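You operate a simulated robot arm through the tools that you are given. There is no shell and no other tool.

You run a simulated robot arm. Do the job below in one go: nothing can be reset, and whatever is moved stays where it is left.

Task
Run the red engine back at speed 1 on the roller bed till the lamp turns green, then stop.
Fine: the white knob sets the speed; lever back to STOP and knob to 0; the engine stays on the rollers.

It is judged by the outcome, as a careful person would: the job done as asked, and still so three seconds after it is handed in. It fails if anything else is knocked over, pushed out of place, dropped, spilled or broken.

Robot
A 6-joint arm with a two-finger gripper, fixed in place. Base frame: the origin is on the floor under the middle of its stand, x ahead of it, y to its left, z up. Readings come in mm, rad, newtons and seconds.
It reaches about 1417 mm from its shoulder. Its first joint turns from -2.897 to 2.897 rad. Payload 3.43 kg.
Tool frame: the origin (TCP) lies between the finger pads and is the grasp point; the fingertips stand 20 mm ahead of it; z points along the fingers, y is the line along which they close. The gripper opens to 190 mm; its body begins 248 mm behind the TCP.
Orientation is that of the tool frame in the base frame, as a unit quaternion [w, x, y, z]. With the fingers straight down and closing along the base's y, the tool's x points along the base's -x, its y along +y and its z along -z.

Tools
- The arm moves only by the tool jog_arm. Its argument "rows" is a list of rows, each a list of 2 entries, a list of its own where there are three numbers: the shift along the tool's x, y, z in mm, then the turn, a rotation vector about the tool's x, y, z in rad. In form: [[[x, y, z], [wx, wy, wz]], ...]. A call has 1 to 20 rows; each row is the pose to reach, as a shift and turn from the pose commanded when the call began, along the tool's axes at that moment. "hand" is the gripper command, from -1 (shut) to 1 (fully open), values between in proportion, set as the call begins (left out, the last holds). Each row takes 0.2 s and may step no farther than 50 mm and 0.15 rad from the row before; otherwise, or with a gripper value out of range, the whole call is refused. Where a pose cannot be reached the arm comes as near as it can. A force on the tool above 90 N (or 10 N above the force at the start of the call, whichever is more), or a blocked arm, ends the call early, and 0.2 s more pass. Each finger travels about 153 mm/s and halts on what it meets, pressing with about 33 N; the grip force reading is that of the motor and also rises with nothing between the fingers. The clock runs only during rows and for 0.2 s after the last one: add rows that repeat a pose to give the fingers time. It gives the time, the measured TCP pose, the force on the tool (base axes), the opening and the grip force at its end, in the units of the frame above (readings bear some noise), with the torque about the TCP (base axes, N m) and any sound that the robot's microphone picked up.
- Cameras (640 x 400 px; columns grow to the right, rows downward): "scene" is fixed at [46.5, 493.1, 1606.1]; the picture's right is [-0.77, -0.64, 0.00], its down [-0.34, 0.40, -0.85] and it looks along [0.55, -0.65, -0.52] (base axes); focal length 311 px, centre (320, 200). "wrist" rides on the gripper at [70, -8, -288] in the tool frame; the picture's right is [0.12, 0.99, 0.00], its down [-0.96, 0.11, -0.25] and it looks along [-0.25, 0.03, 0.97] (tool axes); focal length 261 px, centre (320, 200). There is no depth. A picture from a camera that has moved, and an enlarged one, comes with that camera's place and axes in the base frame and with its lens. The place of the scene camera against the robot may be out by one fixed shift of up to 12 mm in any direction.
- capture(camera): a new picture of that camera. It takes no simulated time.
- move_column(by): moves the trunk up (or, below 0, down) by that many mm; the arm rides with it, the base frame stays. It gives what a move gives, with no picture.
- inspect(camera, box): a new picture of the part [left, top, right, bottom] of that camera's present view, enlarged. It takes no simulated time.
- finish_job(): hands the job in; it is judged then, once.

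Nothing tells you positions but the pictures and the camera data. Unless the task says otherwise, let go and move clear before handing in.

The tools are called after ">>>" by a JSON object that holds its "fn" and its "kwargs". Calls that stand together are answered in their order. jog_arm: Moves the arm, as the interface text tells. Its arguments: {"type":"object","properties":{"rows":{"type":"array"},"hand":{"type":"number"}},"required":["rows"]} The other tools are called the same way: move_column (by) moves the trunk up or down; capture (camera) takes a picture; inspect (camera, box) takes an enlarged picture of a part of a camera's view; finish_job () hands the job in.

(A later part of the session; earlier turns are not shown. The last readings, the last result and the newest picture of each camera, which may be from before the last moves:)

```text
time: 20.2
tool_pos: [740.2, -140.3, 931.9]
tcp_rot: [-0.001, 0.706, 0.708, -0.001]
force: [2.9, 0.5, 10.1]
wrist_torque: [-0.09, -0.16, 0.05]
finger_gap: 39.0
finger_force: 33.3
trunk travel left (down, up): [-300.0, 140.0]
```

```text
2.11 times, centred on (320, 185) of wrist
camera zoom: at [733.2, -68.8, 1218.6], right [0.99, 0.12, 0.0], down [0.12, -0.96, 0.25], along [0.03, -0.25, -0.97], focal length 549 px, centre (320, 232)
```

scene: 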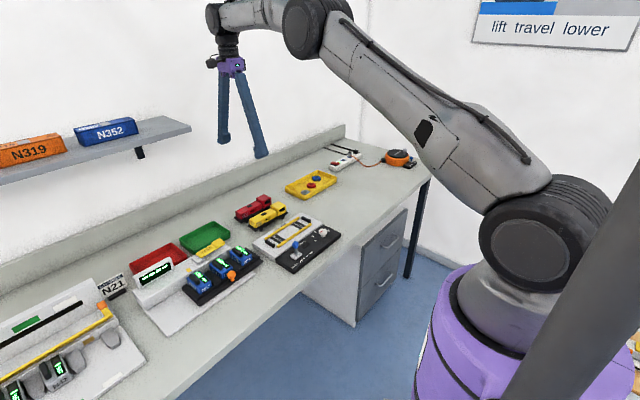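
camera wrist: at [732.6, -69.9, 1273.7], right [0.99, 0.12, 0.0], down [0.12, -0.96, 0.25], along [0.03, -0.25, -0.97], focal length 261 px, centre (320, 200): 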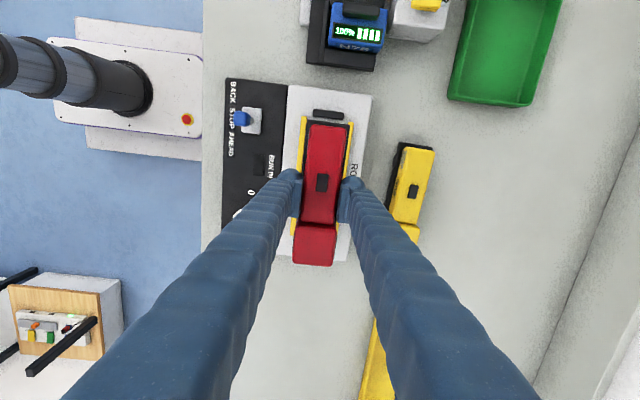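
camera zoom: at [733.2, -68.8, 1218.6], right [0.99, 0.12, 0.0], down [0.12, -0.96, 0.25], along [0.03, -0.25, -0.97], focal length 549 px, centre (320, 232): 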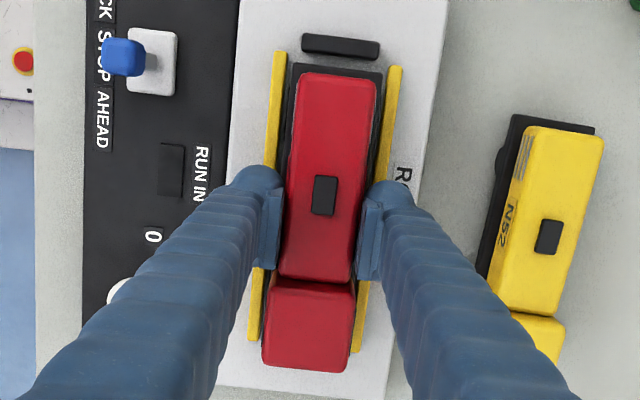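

>>> {"fn": "jog_arm", "kwargs": {"rows": [[[0, 0, -1], [0, 0, 0]], [[0, 0, -1], [0, 0, 0]]]}}

```text
time: 20.8
tool_pos: [740.9, -140.0, 931.0]
tcp_rot: [-0.001, 0.707, 0.707, -0.001]
force: [-0.2, -0.4, -3.1]
wrist_torque: [0.03, 0.01, -0.03]
finger_gap: 38.9
finger_force: 32.7
trunk travel left (down, up): [-300.0, 140.0]
```

>>> {"fn": "jog_arm", "kwargs": {"rows": [[[0, 0, 0.7], [0, 0, 0]], [[0, 0, 0.7], [0, 0, 0]]]}}

```text
time: 21.4
tool_pos: [741.6, -140.6, 932.0]
tcp_rot: [-0.001, 0.706, 0.708, -0.001]
force: [-0.4, 0.0, -3.2]
wrist_torque: [0.0, -0.02, -0.01]
finger_gap: 39.1
finger_force: 32.8
trunk travel left (down, up): [-300.0, 140.0]
```

>>> {"fn": "jog_arm", "kwargs": {"rows": [[[0, 0, 0.7], [0, 0, 0]], [[0, 0, 0.7], [0, 0, 0]]]}}

```text
time: 22.0
tool_pos: [740.7, -139.7, 931.9]
tcp_rot: [0.0, 0.707, 0.707, 0.0]
force: [1.2, -0.7, 0.9]
wrist_torque: [0.17, 0.03, -0.01]
finger_gap: 38.9
finger_force: 33.2
trunk travel left (down, up): [-300.0, 140.0]
```

The weight is now carried by the rollers. I'll open gently to 55 mm and look before lifting away.

>>> {"fn": "jog_arm", "kwargs": {"rows": [[[0, 0, 0], [0, 0, 0]], [[0, 0, 0], [0, 0, 0]]], "hand": -0.42}}

>>> {"fn": "inspect", "kwargs": {"camera": "scene", "box": [255, 200, 325, 260]}}

>>> {"fn": "inspect", "kwargs": {"camera": "wrist", "box": [250, 90, 390, 280]}}

```text
time: 22.6
tool_pos: [740.6, -139.3, 932.3]
tcp_rot: [-0.001, 0.707, 0.708, -0.001]
force: [-0.2, 0.1, -0.2]
wrist_torque: [-0.01, -0.01, 0.01]
finger_gap: 55.2
finger_force: 0.2
trunk travel left (down, up): [-300.0, 140.0]
```

```text
6.67 times, centred on (290, 230) of scene
camera zoom: at [46.5, 493.1, 1606.1], right [-0.77, -0.64, 0.0], down [-0.34, 0.4, -0.85], along [0.55, -0.65, -0.52], focal length 2076 px, centre (520, 0)
```

zoom: 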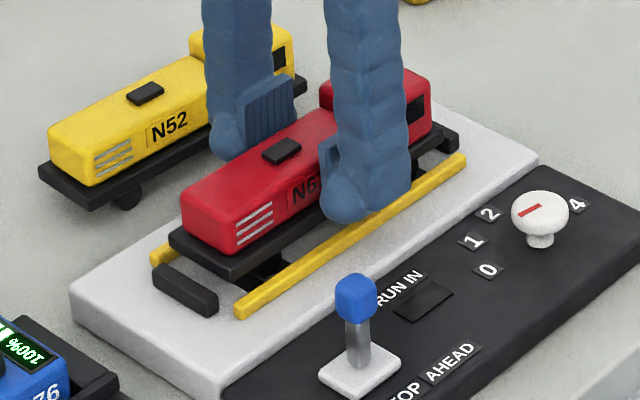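

```text
2.11 times, centred on (320, 185) of wrist
camera zoom: at [734.1, -68.9, 1218.5], right [0.99, 0.12, 0.0], down [0.12, -0.96, 0.25], along [0.03, -0.25, -0.97], focal length 549 px, centre (320, 232)
```

zoom: 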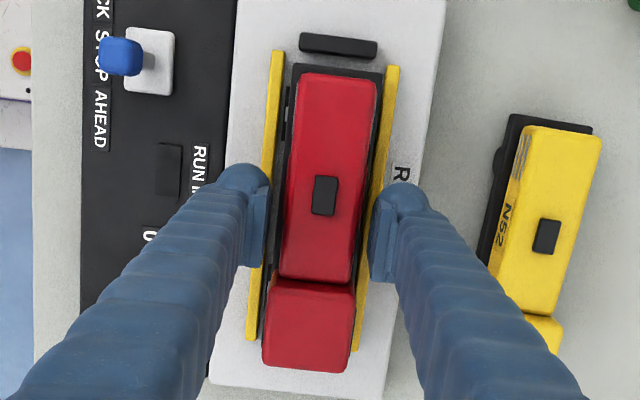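

The engine stayed put. I'll lift clear and inspect it on the rollers, then view the controls.

>>> {"fn": "jog_arm", "kwargs": {"rows": [[[0, 0, -15], [0, 0, 0]], [[0, 0, -40], [0, 0, 0]], [[0, 0, -80], [0, 0, 0]], [[0, 0, -110], [0, 0, 0]], [[0, 0, -110], [0, 0, 0]]]}}

>>> {"fn": "inspect", "kwargs": {"camera": "scene", "box": [255, 200, 345, 275]}}

>>> {"fn": "capture", "kwargs": {"camera": "wrist"}}

>>> {"fn": "inspect", "kwargs": {"camera": "wrist", "box": [210, 80, 410, 280]}}

```text
time: 23.8
tool_pos: [741.6, -140.4, 1043.5]
tcp_rot: [-0.001, 0.706, 0.708, -0.001]
force: [0.3, 0.4, 0.2]
wrist_torque: [-0.01, 0.01, -0.02]
finger_gap: 55.2
finger_force: 0.2
trunk travel left (down, up): [-300.0, 140.0]
```

```text
5.33 times, centred on (300, 238) of scene
camera zoom: at [46.5, 493.1, 1606.1], right [-0.77, -0.64, 0.0], down [-0.34, 0.4, -0.85], along [0.55, -0.65, -0.52], focal length 1660 px, centre (427, 0)
```

zoom: 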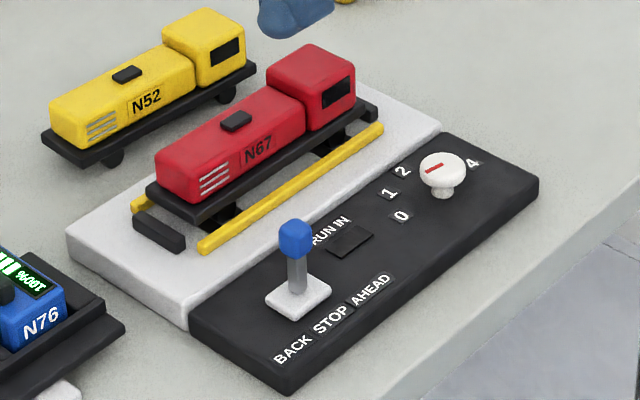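

```text
taken
camera wrist: at [734.2, -68.8, 1330.6], right [0.99, 0.12, 0.0], down [0.12, -0.96, 0.25], along [0.03, -0.25, -0.97], focal length 261 px, centre (320, 200)
```

wrist: 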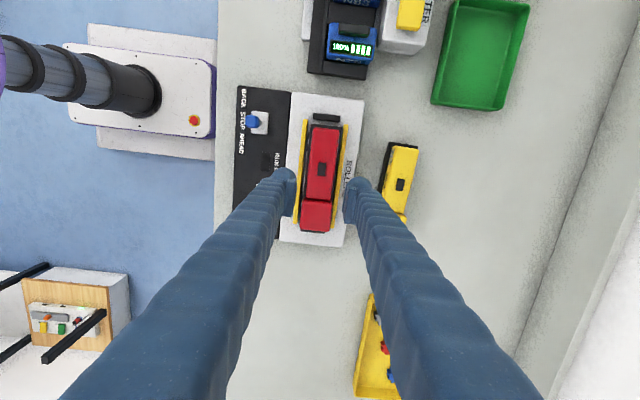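

```text
2.00 times, centred on (310, 180) of wrist
camera zoom: at [734.2, -68.8, 1330.6], right [0.99, 0.12, 0.0], down [0.12, -0.96, 0.25], along [0.03, -0.25, -0.97], focal length 521 px, centre (340, 240)
```

zoom: 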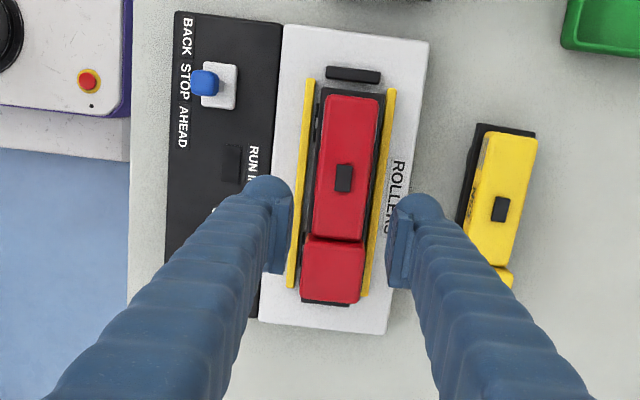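

The engine sits squarely on the rollers. Next is the knob, near (634, -209) with its cap top at about z=897. Position 1 should be about 40° clockwise from 0. I'll move above it, still high, to measure it.

>>> {"fn": "jog_arm", "kwargs": {"rows": [[[-20, -30, 0], [0, 0, 0]], [[-40, -65, 0], [0, 0, 0]], [[-60, -95, 0], [0, 0, 0]], [[-69, -107, 20], [0, 0, 0]], [[-69, -107, 50], [0, 0, 0]], [[-69, -107, 50], [0, 0, 0]]]}}

>>> {"fn": "capture", "kwargs": {"camera": "wrist"}}

>>> {"fn": "inspect", "kwargs": {"camera": "wrist", "box": [250, 90, 410, 250]}}

>>> {"fn": "inspect", "kwargs": {"camera": "scene", "box": [270, 205, 360, 280]}}

```text
time: 25.2
tool_pos: [633.6, -209.0, 992.9]
tcp_rot: [0.0, 0.707, 0.708, -0.001]
force: [-0.3, -0.3, 0.1]
wrist_torque: [0.01, -0.02, 0.03]
finger_gap: 55.0
finger_force: 0.0
trunk travel left (down, up): [-300.0, 140.0]
```

```text
taken
camera wrist: at [626.4, -138.1, 1279.3], right [0.99, 0.12, 0.0], down [0.12, -0.96, 0.25], along [0.03, -0.25, -0.97], focal length 261 px, centre (320, 200)
```

wrist: 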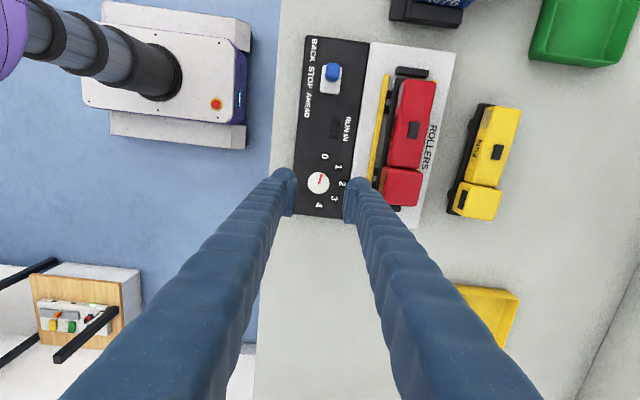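

```text
2.50 times, centred on (330, 170) of wrist
camera zoom: at [626.4, -138.1, 1279.3], right [0.99, 0.12, 0.0], down [0.12, -0.96, 0.25], along [0.03, -0.25, -0.97], focal length 652 px, centre (295, 275)
```

zoom: 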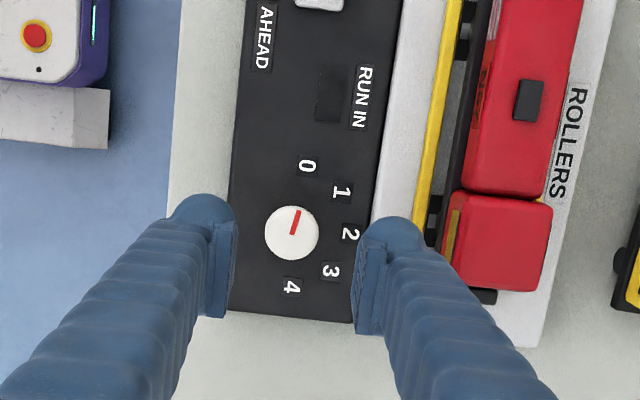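

```text
5.33 times, centred on (315, 242) of scene
camera zoom: at [46.5, 493.1, 1606.1], right [-0.77, -0.64, 0.0], down [-0.34, 0.4, -0.85], along [0.55, -0.65, -0.52], focal length 1660 px, centre (347, -27)
```

zoom: 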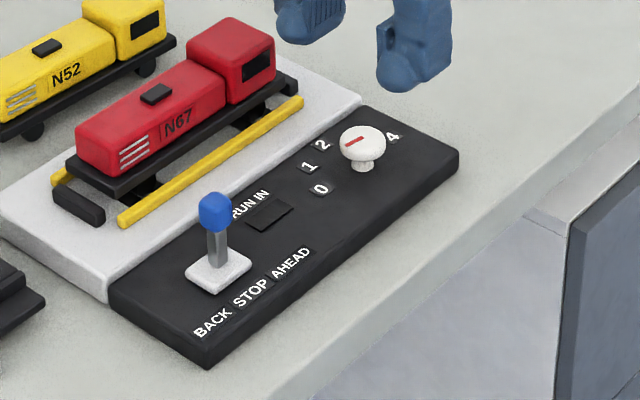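

The knob centre is about 1 mm toward -x and 2–3 mm toward -y of the tool axis, and its red mark points at 0. I'll correct for that and go down to just above the cap.

>>> {"fn": "jog_arm", "kwargs": {"rows": [[[-2.4, -1, 20], [0, 0, 0]], [[-2.4, -1, 45], [0, 0, 0]], [[-2.4, -1, 67], [0, 0, 0]], [[-2.4, -1, 67], [0, 0, 0]]]}}

>>> {"fn": "inspect", "kwargs": {"camera": "wrist", "box": [250, 90, 410, 250]}}

>>> {"fn": "inspect", "kwargs": {"camera": "scene", "box": [290, 195, 360, 265]}}

```text
time: 26.2
tool_pos: [631.9, -210.7, 924.6]
tcp_rot: [0.001, 0.707, 0.707, 0.0]
force: [0.7, 0.8, 0.0]
wrist_torque: [-0.02, -0.01, -0.03]
finger_gap: 55.1
finger_force: 0.1
trunk travel left (down, up): [-300.0, 140.0]
```

```text
2.50 times, centred on (330, 170) of wrist
camera zoom: at [625.3, -139.9, 1211.4], right [0.99, 0.12, 0.0], down [0.12, -0.96, 0.25], along [0.03, -0.25, -0.97], focal length 652 px, centre (295, 275)
```

zoom: 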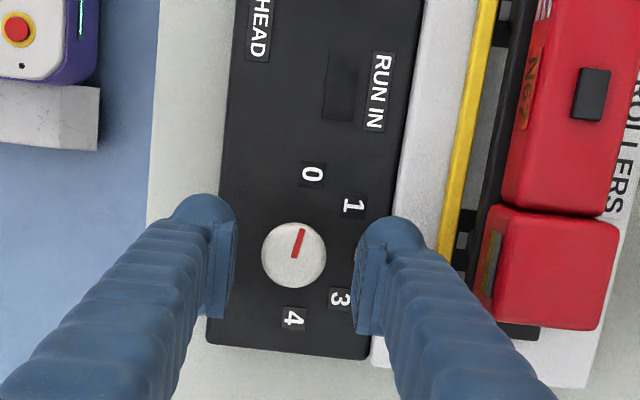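

```text
5.71 times, centred on (325, 230) of scene
camera zoom: at [46.5, 493.1, 1606.1], right [-0.77, -0.64, 0.0], down [-0.34, 0.4, -0.85], along [0.55, -0.65, -0.52], focal length 1779 px, centre (291, 29)
```

zoom: 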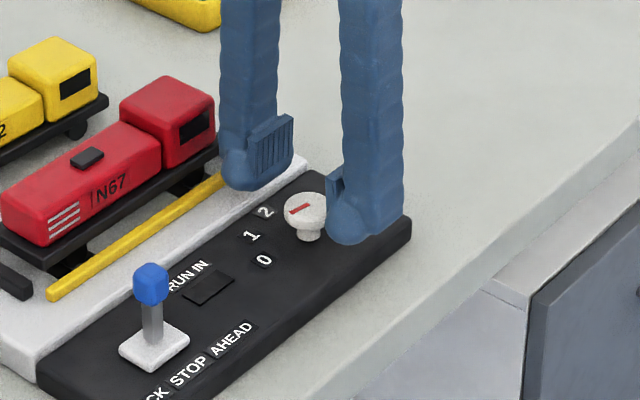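

The knob is exactly under the tool axis. I'll go down around it in small steps.

>>> {"fn": "jog_arm", "kwargs": {"rows": [[[0, 0, 8], [0, 0, 0]], [[0, 0, 15], [0, 0, 0]], [[0, 0, 19], [0, 0, 0]], [[0, 0, 19], [0, 0, 0]]]}}

>>> {"fn": "inspect", "kwargs": {"camera": "wrist", "box": [250, 90, 410, 250]}}

>>> {"fn": "inspect", "kwargs": {"camera": "scene", "box": [305, 205, 355, 255]}}

```text
time: 27.2
tool_pos: [632.2, -210.9, 905.1]
tcp_rot: [0.0, 0.707, 0.707, 0.0]
force: [-0.2, 0.1, -0.5]
wrist_torque: [0.03, -0.02, -0.03]
finger_gap: 54.9
finger_force: 0.0
trunk travel left (down, up): [-300.0, 140.0]
```

```text
2.50 times, centred on (330, 170) of wrist
camera zoom: at [625.0, -141.1, 1192.5], right [0.99, 0.12, 0.0], down [0.12, -0.96, 0.25], along [0.03, -0.25, -0.97], focal length 652 px, centre (295, 275)
```

zoom: 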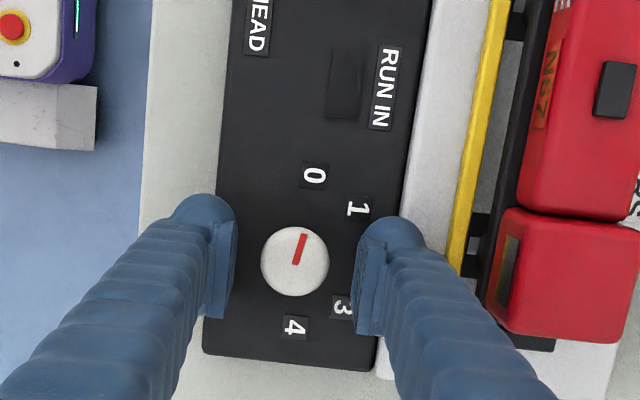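

```text
8.00 times, centred on (330, 230) of scene
camera zoom: at [46.5, 493.1, 1606.1], right [-0.77, -0.64, 0.0], down [-0.34, 0.4, -0.85], along [0.55, -0.65, -0.52], focal length 2491 px, centre (240, -40)
```

zoom: 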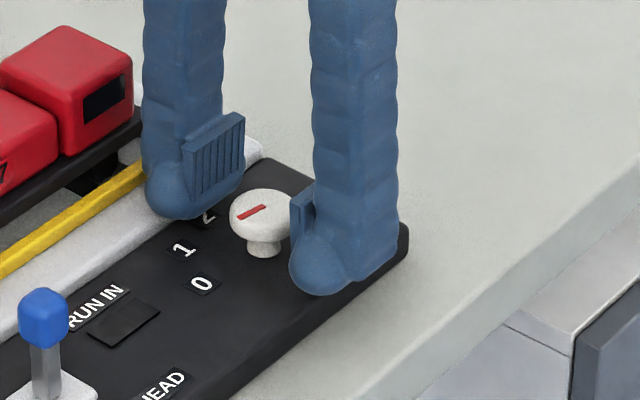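

The pads fully overlap the knob cap. Closing on it now.

>>> {"fn": "jog_arm", "kwargs": {"rows": [[[0, 0, 0], [0, 0, 0]], [[0, 0, 0], [0, 0, 0]], [[0, 0, 0], [0, 0, 0]]], "hand": -1}}

>>> {"fn": "inspect", "kwargs": {"camera": "wrist", "box": [250, 90, 410, 250]}}

```text
time: 28.0
tool_pos: [632.3, -212.8, 906.0]
tcp_rot: [-0.001, 0.706, 0.708, -0.001]
force: [-2.5, 0.5, -1.5]
wrist_torque: [-0.02, 0.0, 0.03]
finger_gap: 30.9
finger_force: 45.4
trunk travel left (down, up): [-300.0, 140.0]
```

```text
2.50 times, centred on (330, 170) of wrist
camera zoom: at [624.8, -141.0, 1192.4], right [0.99, 0.12, 0.0], down [0.12, -0.96, 0.25], along [0.03, -0.25, -0.97], focal length 652 px, centre (295, 275)
```

zoom: 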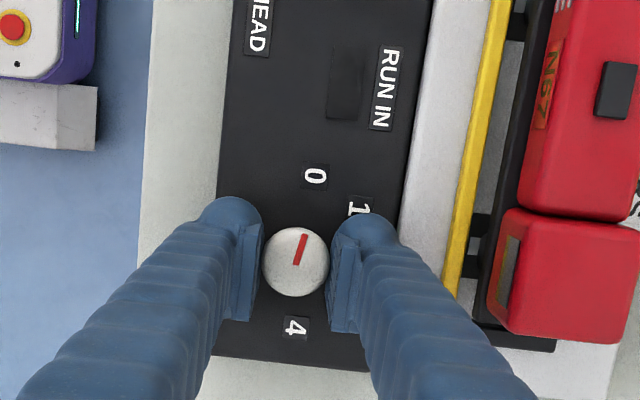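

Gripped. I'll turn the knob clockwise by about 40° toward 1.

>>> {"fn": "jog_arm", "kwargs": {"rows": [[[0, 0, 0], [0, 0, 0.1]], [[0, 0, 0], [0, 0, 0.2]], [[0, 0, 0], [0, 0, 0.3]], [[0, 0, 0], [0, 0, 0.4]], [[0, 0, 0], [0, 0, 0.5]], [[0, 0, 0], [0, 0, 0.6]], [[0, 0, 0], [0, 0, 0.69]], [[0, 0, 0], [0, 0, 0.69]]]}}

>>> {"fn": "capture", "kwargs": {"camera": "wrist"}}

>>> {"fn": "inspect", "kwargs": {"camera": "wrist", "box": [250, 90, 410, 250]}}

>>> {"fn": "inspect", "kwargs": {"camera": "scene", "box": [290, 205, 355, 265]}}

```text
time: 29.8
tool_pos: [630.3, -211.6, 904.8]
tcp_rot: [-0.001, 0.905, 0.426, -0.001]
force: [-26.1, -8.2, -13.2]
wrist_torque: [-0.12, 0.29, 0.01]
finger_gap: 30.7
finger_force: 44.8
trunk travel left (down, up): [-300.0, 140.0]
```

```text
taken
camera wrist: at [671.1, -151.7, 1192.4], right [0.84, -0.54, 0.0], down [-0.52, -0.82, 0.25], along [-0.14, -0.21, -0.97], focal length 261 px, centre (320, 200)
```

wrist: 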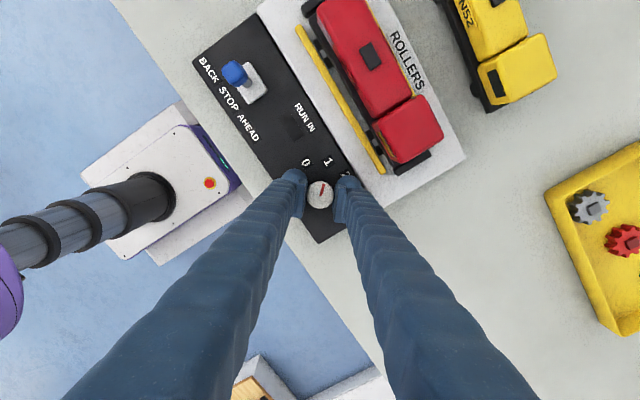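

```text
2.50 times, centred on (330, 170) of wrist
camera zoom: at [671.1, -151.7, 1192.4], right [0.84, -0.54, 0.0], down [-0.52, -0.82, 0.25], along [-0.14, -0.21, -0.97], focal length 652 px, centre (295, 275)
```

zoom: 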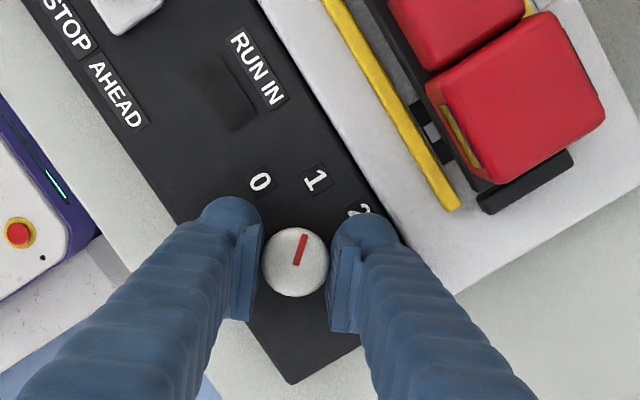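

```text
6.67 times, centred on (322, 235) of scene
camera zoom: at [46.5, 493.1, 1606.1], right [-0.77, -0.64, 0.0], down [-0.34, 0.4, -0.85], along [0.55, -0.65, -0.52], focal length 2076 px, centre (303, -33)
```

zoom: 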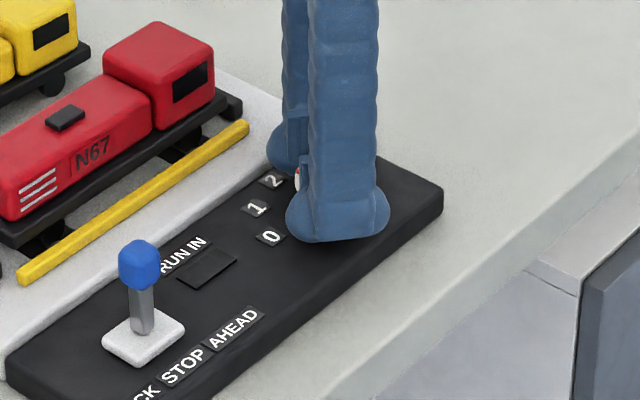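

The mark now points at 1, about 48–50°. I'll release, lift clear and verify.

>>> {"fn": "jog_arm", "kwargs": {"rows": [[[0, 0, 0], [0, 0, 0]], [[0, 0, 0], [0, 0, 0]]], "hand": -0.42}}

>>> {"fn": "jog_arm", "kwargs": {"rows": [[[0, 0, -15], [0, 0, 0]], [[0, 0, -45], [0, 0, 0]], [[0, 0, -90], [0, 0, 0]], [[0, 0, -90], [0, 0, 0]]]}}

>>> {"fn": "inspect", "kwargs": {"camera": "wrist", "box": [250, 90, 410, 250]}}

>>> {"fn": "inspect", "kwargs": {"camera": "scene", "box": [270, 205, 350, 275]}}

```text
time: 30.4
tool_pos: [634.1, -211.0, 905.4]
tcp_rot: [0.001, 0.904, 0.427, 0.001]
force: [0.1, 0.2, 0.1]
wrist_torque: [-0.01, -0.01, -0.03]
finger_gap: 55.3
finger_force: 0.0
trunk travel left (down, up): [-300.0, 140.0]
```

```text
time: 31.4
tool_pos: [633.2, -209.5, 993.5]
tcp_rot: [-0.001, 0.905, 0.426, -0.001]
force: [0.3, 0.4, 0.8]
wrist_torque: [-0.01, 0.01, 0.0]
finger_gap: 55.1
finger_force: 0.1
trunk travel left (down, up): [-300.0, 140.0]
```

```text
2.50 times, centred on (330, 170) of wrist
camera zoom: at [672.3, -149.0, 1280.5], right [0.84, -0.54, 0.0], down [-0.52, -0.82, 0.25], along [-0.14, -0.21, -0.97], focal length 652 px, centre (295, 275)
```

zoom: 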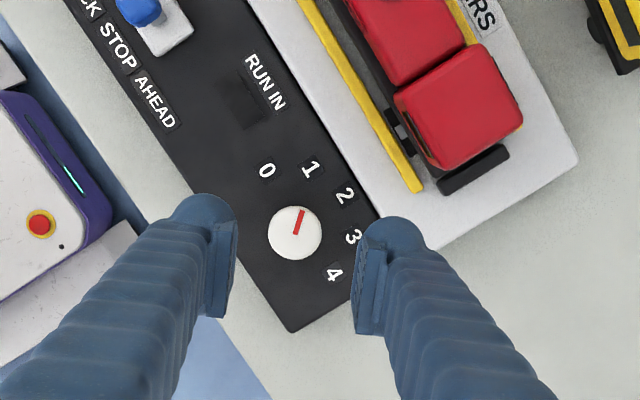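

```text
5.71 times, centred on (310, 240) of scene
camera zoom: at [46.5, 493.1, 1606.1], right [-0.77, -0.64, 0.0], down [-0.34, 0.4, -0.85], along [0.55, -0.65, -0.52], focal length 1779 px, centre (377, -29)
```

zoom: 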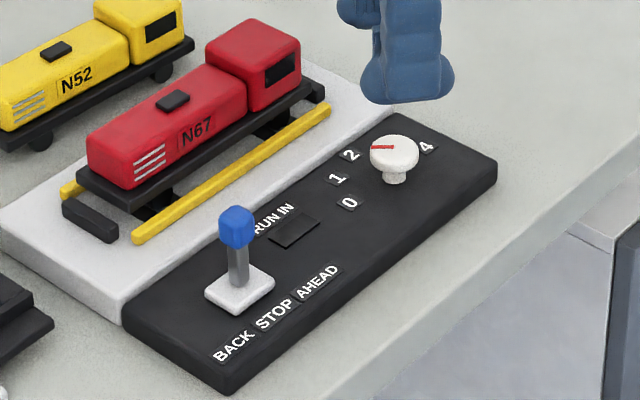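

The mark points at 1. Now I'll go to the lever, near (633, -64) with its top at about z=932, turning the gripper back so it closes along x and the lever can pivot between the pads.

>>> {"fn": "jog_arm", "kwargs": {"rows": [[[16.1, -13.3, 0], [0, 0, -0.0986]], [[32.3, -26.6, 0], [0, 0, -0.197]], [[48.4, -40, 0], [0, 0, -0.296]], [[64.6, -53.3, 0], [0, 0, -0.394]], [[80.7, -66.6, 0], [0, 0, -0.493]], [[96.9, -80, 0], [0, 0, -0.591]], [[113, -93.3, 0], [0, 0, -0.69]], [[113, -93.3, 0], [0, 0, -0.69]]]}}

>>> {"fn": "capture", "kwargs": {"camera": "wrist"}}

>>> {"fn": "inspect", "kwargs": {"camera": "wrist", "box": [240, 100, 400, 260]}}

>>> {"fn": "inspect", "kwargs": {"camera": "scene", "box": [260, 205, 350, 275]}}

```text
time: 33.2
tool_pos: [633.2, -64.7, 997.1]
tcp_rot: [0.0, 0.707, 0.707, -0.001]
force: [0.3, 0.3, 0.3]
wrist_torque: [-0.03, -0.02, 0.01]
finger_gap: 55.0
finger_force: 0.0
trunk travel left (down, up): [-300.0, 140.0]
```

```text
taken
camera wrist: at [625.1, 6.2, 1283.7], right [0.99, 0.12, 0.0], down [0.12, -0.96, 0.25], along [0.03, -0.25, -0.97], focal length 261 px, centre (320, 200)
```

wrist: 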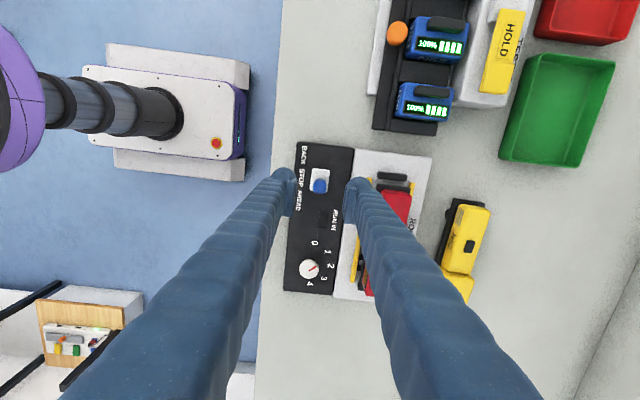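

```text
2.50 times, centred on (320, 180) of wrist
camera zoom: at [625.1, 6.2, 1283.7], right [0.99, 0.12, 0.0], down [0.12, -0.96, 0.25], along [0.03, -0.25, -0.97], focal length 652 px, centre (320, 250)
```

zoom: 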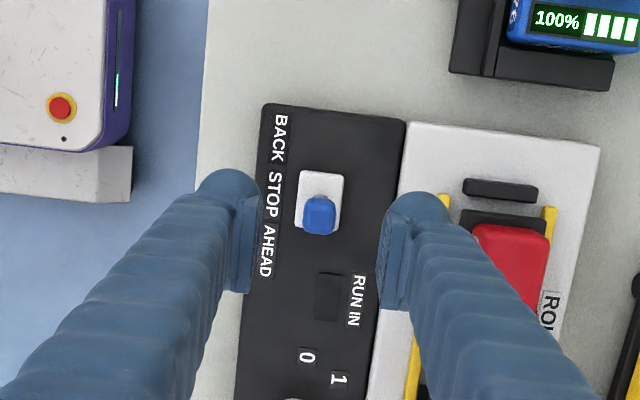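

```text
5.71 times, centred on (305, 240) of scene
camera zoom: at [46.5, 493.1, 1606.1], right [-0.77, -0.64, 0.0], down [-0.34, 0.4, -0.85], along [0.55, -0.65, -0.52], focal length 1779 px, centre (406, -29)
```

zoom: 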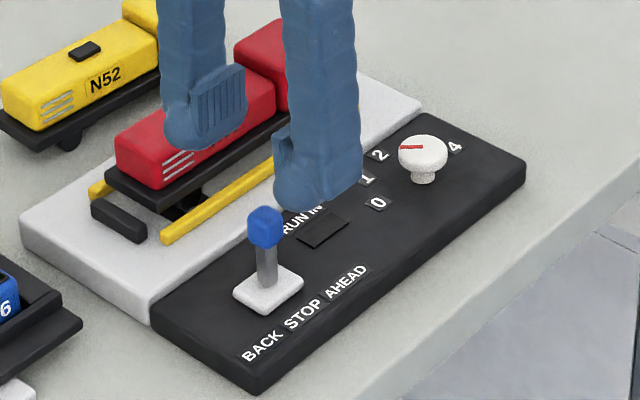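

The lever is right below the tool axis. I'll go down around the blue cap with the TCP at about z=930.

>>> {"fn": "jog_arm", "kwargs": {"rows": [[[0, 0, 25], [0, 0, 0]], [[0, 0, 50], [0, 0, 0]], [[0, 0, 66], [0, 0, 0]], [[0, 0, 66], [0, 0, 0]]]}}

>>> {"fn": "capture", "kwargs": {"camera": "wrist"}}

>>> {"fn": "inspect", "kwargs": {"camera": "wrist", "box": [240, 100, 400, 260]}}

>>> {"fn": "inspect", "kwargs": {"camera": "scene", "box": [260, 205, 350, 275]}}

```text
time: 34.2
tool_pos: [633.1, -65.6, 931.5]
tcp_rot: [0.0, 0.707, 0.707, 0.0]
force: [0.4, 0.4, 0.0]
wrist_torque: [0.0, 0.01, -0.04]
finger_gap: 55.0
finger_force: 0.0
trunk travel left (down, up): [-300.0, 140.0]
```

```text
taken
camera wrist: at [624.8, 6.3, 1217.8], right [0.99, 0.12, 0.0], down [0.12, -0.96, 0.25], along [0.03, -0.25, -0.97], focal length 261 px, centre (320, 200)
```

wrist: 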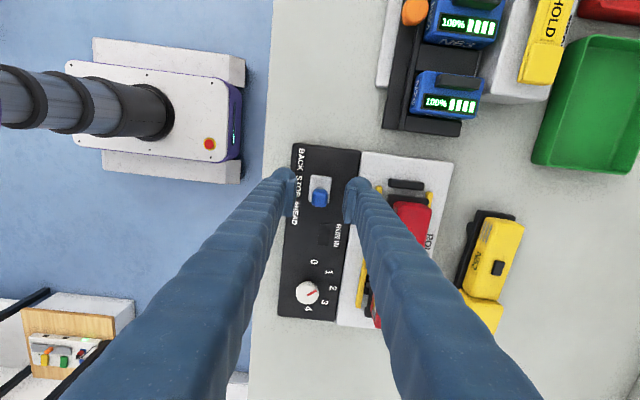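

```text
2.50 times, centred on (320, 180) of wrist
camera zoom: at [624.8, 6.3, 1217.8], right [0.99, 0.12, 0.0], down [0.12, -0.96, 0.25], along [0.03, -0.25, -0.97], focal length 652 px, centre (320, 250)
```

zoom: 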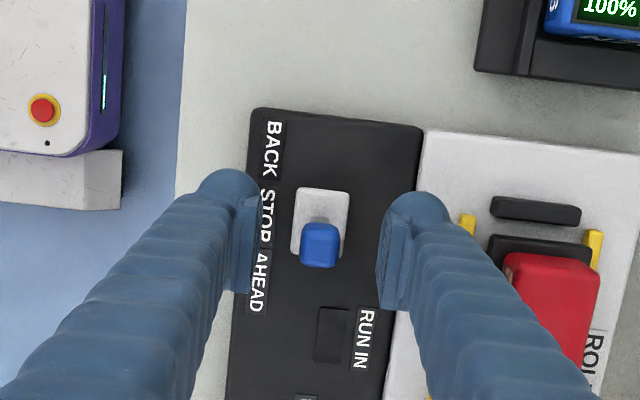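

```text
5.71 times, centred on (305, 240) of scene
camera zoom: at [46.5, 493.1, 1606.1], right [-0.77, -0.64, 0.0], down [-0.34, 0.4, -0.85], along [0.55, -0.65, -0.52], focal length 1779 px, centre (406, -29)
```

zoom: 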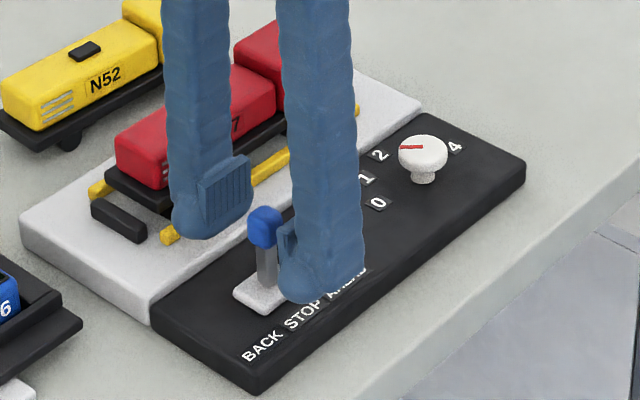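

The pads are either side of the blue cap, and the RUN IN lamp is visible in the wrist view. I'll grip the cap.

>>> {"fn": "jog_arm", "kwargs": {"rows": [[[0, 0, 0], [0, 0, 0]], [[0, 0, 0], [0, 0, 0]], [[0, 0, 0], [0, 0, 0]]], "hand": -1}}

>>> {"fn": "inspect", "kwargs": {"camera": "wrist", "box": [240, 100, 400, 260]}}

```text
time: 35.0
tool_pos: [632.1, -65.4, 930.6]
tcp_rot: [0.0, 0.706, 0.708, -0.001]
force: [-2.8, -2.4, -4.5]
wrist_torque: [-0.1, 0.0, -0.01]
finger_gap: 16.9
finger_force: 45.1
trunk travel left (down, up): [-300.0, 140.0]
```

```text
2.50 times, centred on (320, 180) of wrist
camera zoom: at [624.9, 6.2, 1217.5], right [0.99, 0.12, 0.0], down [0.12, -0.96, 0.25], along [0.03, -0.25, -0.97], focal length 652 px, centre (320, 250)
```

zoom: 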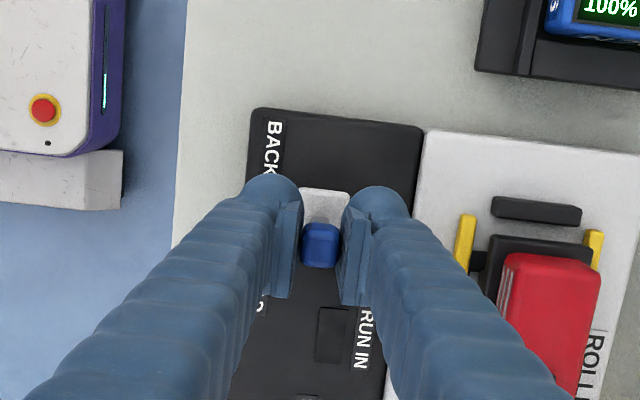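

Cap gripped. I'll ease the lever toward BACK (+y) in small steps, watching force and position.

>>> {"fn": "jog_arm", "kwargs": {"rows": [[[3, 0, 0.1], [0, 0, 0]], [[6, 0, 0.4], [0, 0, 0]], [[9, 0, 0.9], [0, 0, 0]]]}}

>>> {"fn": "inspect", "kwargs": {"camera": "wrist", "box": [240, 100, 400, 260]}}

>>> {"fn": "inspect", "kwargs": {"camera": "scene", "box": [260, 205, 350, 275]}}

```text
time: 35.8
tool_pos: [631.7, -57.2, 930.9]
tcp_rot: [0.0, 0.708, 0.707, 0.0]
force: [-5.2, -23.9, 8.0]
wrist_torque: [-1.16, 0.04, 0.01]
finger_gap: 17.1
finger_force: 44.6
trunk travel left (down, up): [-300.0, 140.0]
```

```text
2.50 times, centred on (320, 180) of wrist
camera zoom: at [624.4, 13.9, 1216.9], right [0.99, 0.12, 0.0], down [0.12, -0.96, 0.25], along [0.03, -0.24, -0.97], focal length 652 px, centre (320, 250)
```

zoom: 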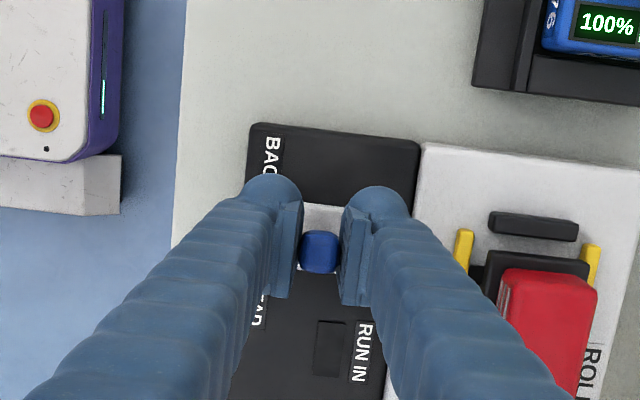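

```text
5.71 times, centred on (305, 240) of scene
camera zoom: at [46.5, 493.1, 1606.1], right [-0.77, -0.64, 0.0], down [-0.34, 0.4, -0.85], along [0.55, -0.65, -0.52], focal length 1779 px, centre (406, -29)
```

zoom: 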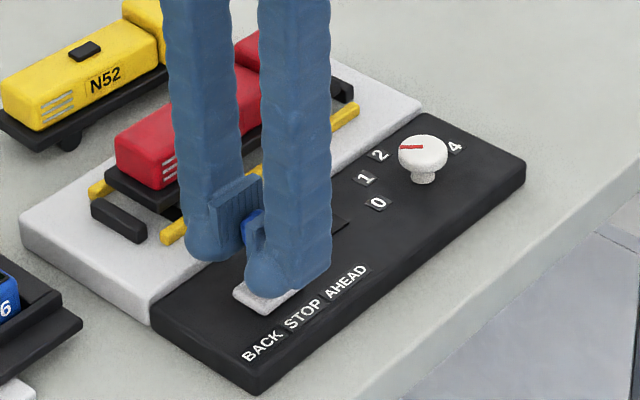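

The lever moved 8 mm but the pads resist its tilt (torque -1.2 Nm). I'll tilt the tool along with the lever about its pivot.

>>> {"fn": "jog_arm", "kwargs": {"rows": [[[0, 0, 0], [0, -0.1, 0]], [[0, 0, 0], [0, -0.2, 0]]]}}

>>> {"fn": "inspect", "kwargs": {"camera": "scene", "box": [260, 205, 350, 275]}}

>>> {"fn": "inspect", "kwargs": {"camera": "wrist", "box": [240, 100, 400, 260]}}

```text
time: 36.4
tool_pos: [632.1, -52.9, 929.0]
tcp_rot: [0.07, 0.703, 0.704, -0.071]
force: [-6.2, 24.9, -6.9]
wrist_torque: [1.17, 0.04, -0.03]
finger_gap: 17.3
finger_force: 45.5
trunk travel left (down, up): [-300.0, 140.0]
```

```text
5.71 times, centred on (305, 240) of scene
camera zoom: at [46.5, 493.1, 1606.1], right [-0.77, -0.64, 0.0], down [-0.34, 0.4, -0.85], along [0.55, -0.65, -0.52], focal length 1779 px, centre (406, -29)
```

zoom: 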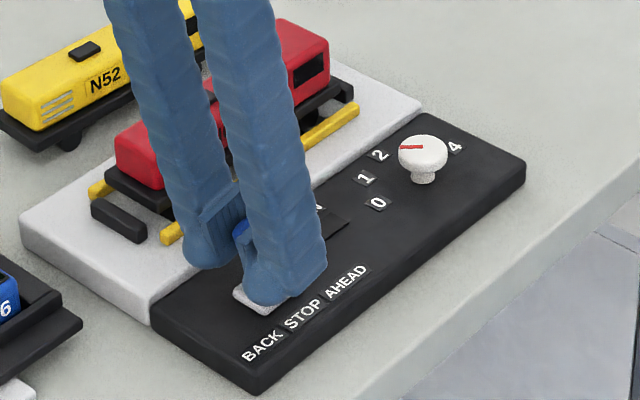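

```text
2.50 times, centred on (320, 180) of wrist
camera zoom: at [624.7, 73.7, 1195.8], right [0.99, 0.12, -0.03], down [0.12, -0.89, 0.43], along [0.03, -0.43, -0.9], focal length 652 px, centre (320, 250)
```

zoom: 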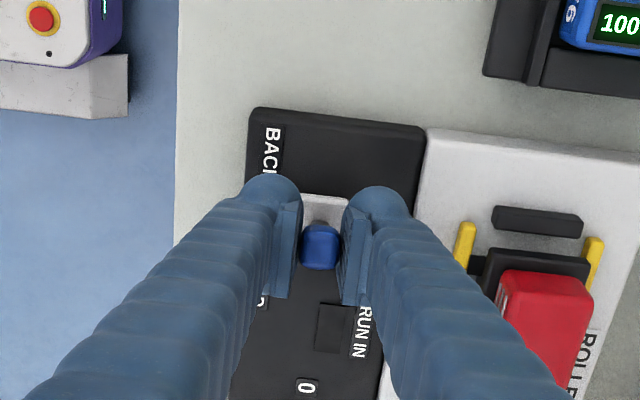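

>>> {"fn": "jog_arm", "kwargs": {"rows": [[[3, 0, 0.1], [0, -0.05, 0]], [[6, 0, 0.4], [0, -0.1, 0]], [[6, 0, 0.4], [0, -0.1, 0]]]}}

>>> {"fn": "inspect", "kwargs": {"camera": "scene", "box": [260, 205, 350, 275]}}

>>> {"fn": "inspect", "kwargs": {"camera": "wrist", "box": [240, 100, 400, 260]}}

```text
time: 37.2
tool_pos: [632.8, -50.8, 927.0]
tcp_rot: [0.105, 0.699, 0.7, -0.106]
force: [-6.0, -10.8, 2.8]
wrist_torque: [-0.59, 0.05, -0.05]
finger_gap: 16.7
finger_force: 45.6
trunk travel left (down, up): [-300.0, 140.0]
```

```text
5.71 times, centred on (305, 240) of scene
camera zoom: at [46.5, 493.1, 1606.1], right [-0.77, -0.64, 0.0], down [-0.34, 0.4, -0.85], along [0.55, -0.65, -0.52], focal length 1779 px, centre (406, -29)
```

zoom: 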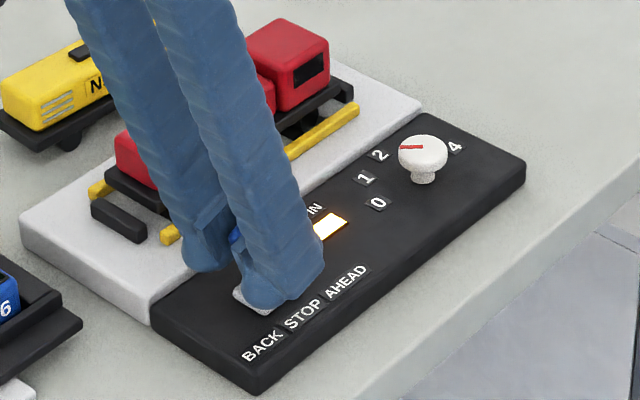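

```text
2.50 times, centred on (320, 180) of wrist
camera zoom: at [625.0, 102.2, 1181.2], right [0.99, 0.11, -0.04], down [0.12, -0.84, 0.52], along [0.03, -0.52, -0.85], focal length 652 px, centre (320, 250)
```

zoom: 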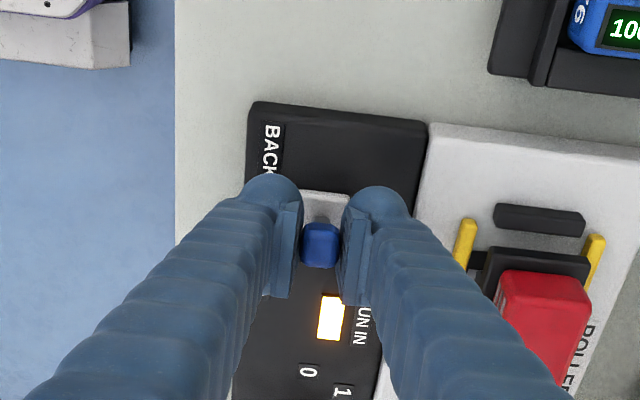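

The lamp lit amber, so the engine is running back at speed 1. I'll hold the lever here and check the lamp in short steps.

>>> {"fn": "jog_arm", "kwargs": {"rows": [[[1, 0, 0], [0, -0.02, 0]], [[1, 0, 0], [0, -0.02, 0]], [[1, 0, 0], [0, -0.02, 0]]]}}

>>> {"fn": "inspect", "kwargs": {"camera": "wrist", "box": [240, 100, 400, 260]}}

>>> {"fn": "inspect", "kwargs": {"camera": "scene", "box": [260, 205, 350, 275]}}

```text
time: 38.0
tool_pos: [633.6, -50.2, 927.2]
tcp_rot: [0.112, 0.698, 0.698, -0.113]
force: [-1.5, -21.8, 13.4]
wrist_torque: [-1.19, 0.0, 0.0]
finger_gap: 16.6
finger_force: 45.3
trunk travel left (down, up): [-300.0, 140.0]
```

```text
2.50 times, centred on (320, 180) of wrist
camera zoom: at [624.4, 107.7, 1178.0], right [0.99, 0.11, -0.04], down [0.12, -0.84, 0.54], along [0.03, -0.54, -0.84], focal length 652 px, centre (320, 250)
```

zoom: 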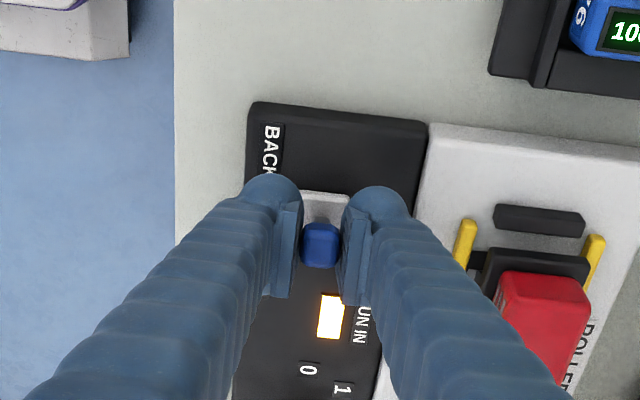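

```text
5.71 times, centred on (305, 240) of scene
camera zoom: at [46.5, 493.1, 1606.1], right [-0.77, -0.64, 0.0], down [-0.34, 0.4, -0.85], along [0.55, -0.65, -0.52], focal length 1779 px, centre (406, -29)
```

zoom: 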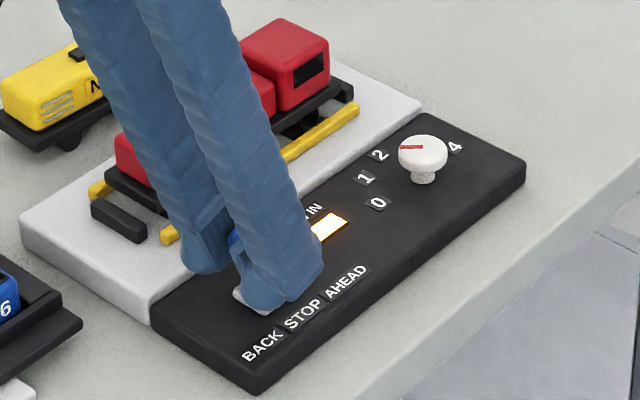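

>>> {"fn": "jog_arm", "kwargs": {"rows": [[[0, 0, 0], [0, 0, 0]], [[0, 0, 0], [0, 0, 0]], [[0, 0, 0], [0, 0, 0]], [[0, 0, 0], [0, 0, 0]]]}}

>>> {"fn": "inspect", "kwargs": {"camera": "wrist", "box": [240, 100, 400, 260]}}

```text
time: 39.0
tool_pos: [631.5, -50.0, 927.1]
tcp_rot: [0.112, 0.698, 0.698, -0.113]
force: [-0.2, -20.9, 16.8]
wrist_torque: [-1.18, -0.04, 0.02]
finger_gap: 16.8
finger_force: 45.1
trunk travel left (down, up): [-300.0, 140.0]
```

```text
2.50 times, centred on (320, 180) of wrist
camera zoom: at [624.4, 107.9, 1177.9], right [0.99, 0.11, -0.04], down [0.12, -0.84, 0.54], along [0.03, -0.54, -0.84], focal length 652 px, centre (320, 250)
```

zoom: 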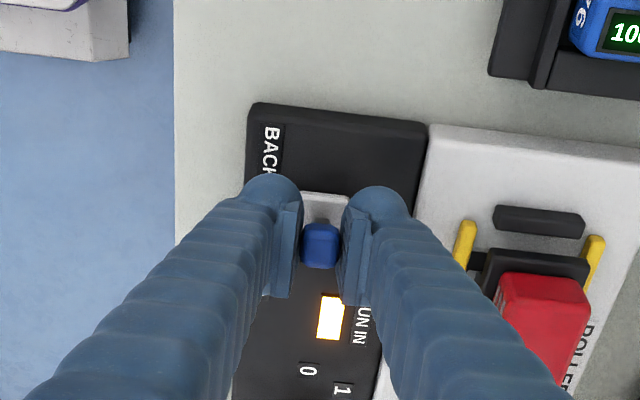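

>>> {"fn": "jog_arm", "kwargs": {"rows": [[[0, 0, 0], [0, 0, 0]], [[0, 0, 0], [0, 0, 0]], [[0, 0, 0], [0, 0, 0]], [[0, 0, 0], [0, 0, 0]], [[0, 0, 0], [0, 0, 0]]]}}

>>> {"fn": "inspect", "kwargs": {"camera": "wrist", "box": [240, 100, 400, 260]}}

>>> {"fn": "inspect", "kwargs": {"camera": "scene", "box": [240, 185, 350, 275]}}

```text
time: 40.2
tool_pos: [631.2, -50.4, 927.5]
tcp_rot: [0.112, 0.698, 0.699, -0.113]
force: [0.9, -19.5, 17.4]
wrist_torque: [-1.13, -0.01, -0.02]
finger_gap: 16.9
finger_force: 44.6
trunk travel left (down, up): [-300.0, 140.0]
```

```text
2.50 times, centred on (320, 180) of wrist
camera zoom: at [624.4, 108.2, 1177.8], right [0.99, 0.11, -0.04], down [0.12, -0.84, 0.54], along [0.03, -0.54, -0.84], focal length 652 px, centre (320, 250)
```

zoom: 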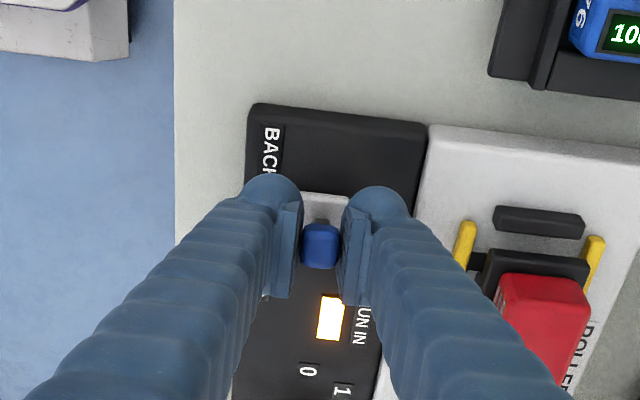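

```text
4.44 times, centred on (295, 230) of scene
camera zoom: at [46.5, 493.1, 1606.1], right [-0.77, -0.64, 0.0], down [-0.34, 0.4, -0.85], along [0.55, -0.65, -0.52], focal length 1384 px, centre (431, 67)
```

zoom: 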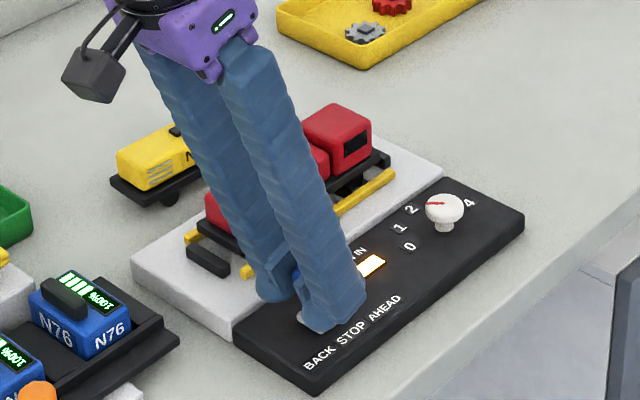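

The lamp is still amber and the engine is steady on the rollers, so I'll keep waiting.

>>> {"fn": "jog_arm", "kwargs": {"rows": [[[0, 0, 0], [0, 0, 0]], [[0, 0, 0], [0, 0, 0]], [[0, 0, 0], [0, 0, 0]], [[0, 0, 0], [0, 0, 0]], [[0, 0, 0], [0, 0, 0]]]}}

>>> {"fn": "inspect", "kwargs": {"camera": "wrist", "box": [240, 100, 400, 260]}}

```text
time: 41.4
tool_pos: [631.5, -50.3, 926.0]
tcp_rot: [0.113, 0.697, 0.699, -0.113]
force: [0.9, -18.7, 15.6]
wrist_torque: [-1.07, -0.03, -0.05]
finger_gap: 16.8
finger_force: 45.1
trunk travel left (down, up): [-300.0, 140.0]
```

```text
2.50 times, centred on (320, 180) of wrist
camera zoom: at [624.4, 108.4, 1177.7], right [0.99, 0.11, -0.04], down [0.12, -0.84, 0.54], along [0.03, -0.54, -0.84], focal length 652 px, centre (320, 250)
```

zoom: 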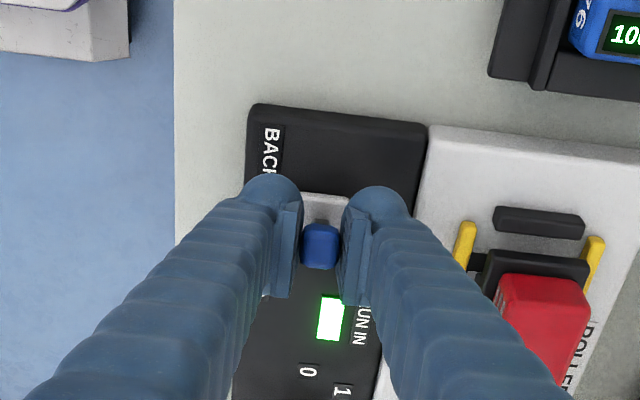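

The lamp is green, so I'm returning the lever to STOP along the same arc now.

>>> {"fn": "jog_arm", "kwargs": {"rows": [[[-5, 0, 0.3], [0, 0.1, 0]], [[-10.5, 0, 1.05], [0, 0.21, 0]], [[-15.83, 0, 2.32], [0, 0.32, 0]], [[-15.83, 0, 2.32], [0, 0.32, 0]]]}}

>>> {"fn": "inspect", "kwargs": {"camera": "wrist", "box": [240, 100, 400, 260]}}

>>> {"fn": "inspect", "kwargs": {"camera": "scene", "box": [260, 205, 350, 275]}}

```text
time: 42.4
tool_pos: [632.2, -65.2, 929.6]
tcp_rot: [-0.001, 0.706, 0.708, -0.001]
force: [-1.0, 4.6, -1.6]
wrist_torque: [0.25, -0.03, -0.11]
finger_gap: 16.8
finger_force: 44.9
trunk travel left (down, up): [-300.0, 140.0]
```

```text
2.50 times, centred on (320, 180) of wrist
camera zoom: at [624.7, 6.1, 1216.7], right [0.99, 0.12, 0.0], down [0.12, -0.96, 0.25], along [0.03, -0.25, -0.97], focal length 652 px, centre (320, 250)
```

zoom: 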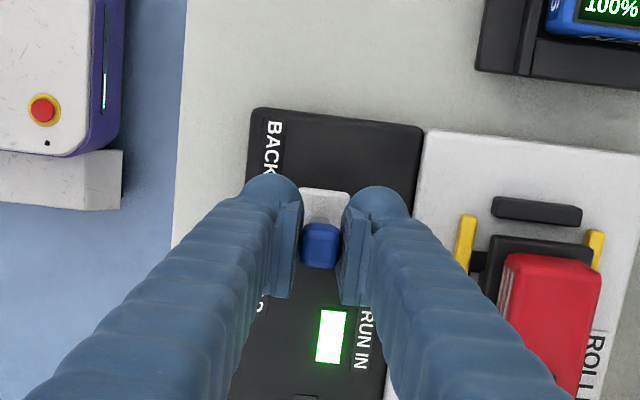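

```text
5.71 times, centred on (305, 240) of scene
camera zoom: at [46.5, 493.1, 1606.1], right [-0.77, -0.64, 0.0], down [-0.34, 0.4, -0.85], along [0.55, -0.65, -0.52], focal length 1779 px, centre (406, -29)
```

zoom: 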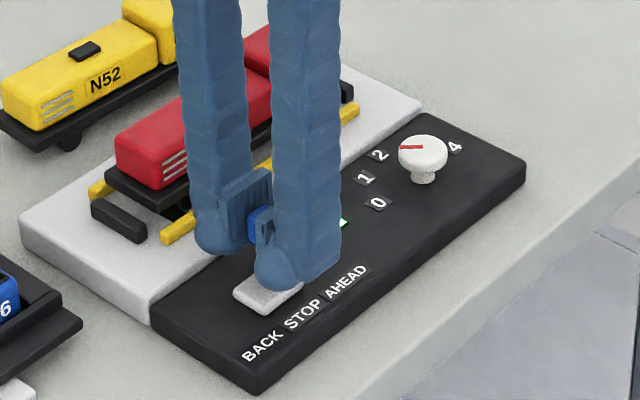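

The lever is back where it was first gripped, at STOP, with near-zero load. I'll open the fingers and check.

>>> {"fn": "jog_arm", "kwargs": {"rows": [[[0, 0, 0], [0, 0, 0]], [[0, 0, 0], [0, 0, 0]]], "hand": -0.42}}

>>> {"fn": "inspect", "kwargs": {"camera": "wrist", "box": [240, 100, 400, 260]}}

>>> {"fn": "inspect", "kwargs": {"camera": "scene", "box": [260, 205, 350, 275]}}

```text
time: 43.0
tool_pos: [632.6, -65.6, 931.6]
tcp_rot: [0.0, 0.706, 0.708, 0.0]
force: [0.3, 0.0, -0.8]
wrist_torque: [0.01, 0.0, 0.0]
finger_gap: 55.0
finger_force: 0.0
trunk travel left (down, up): [-300.0, 140.0]
```

```text
2.50 times, centred on (320, 180) of wrist
camera zoom: at [624.8, 6.0, 1217.0], right [0.99, 0.12, 0.0], down [0.12, -0.96, 0.25], along [0.03, -0.25, -0.97], focal length 652 px, centre (320, 250)
```

zoom: 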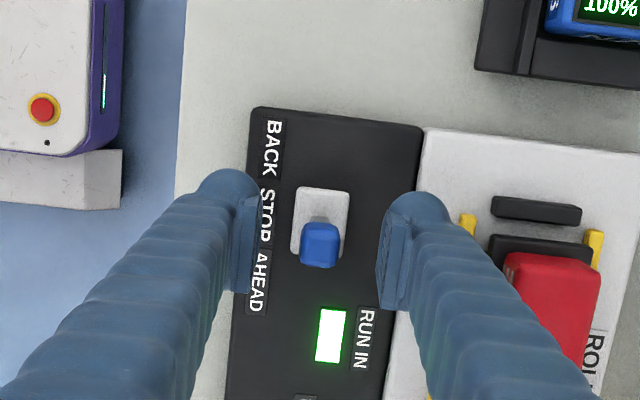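

```text
5.71 times, centred on (305, 240) of scene
camera zoom: at [46.5, 493.1, 1606.1], right [-0.77, -0.64, 0.0], down [-0.34, 0.4, -0.85], along [0.55, -0.65, -0.52], focal length 1779 px, centre (406, -29)
```

zoom: 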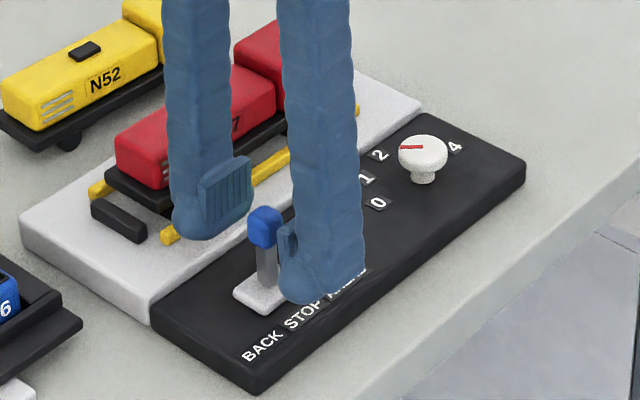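

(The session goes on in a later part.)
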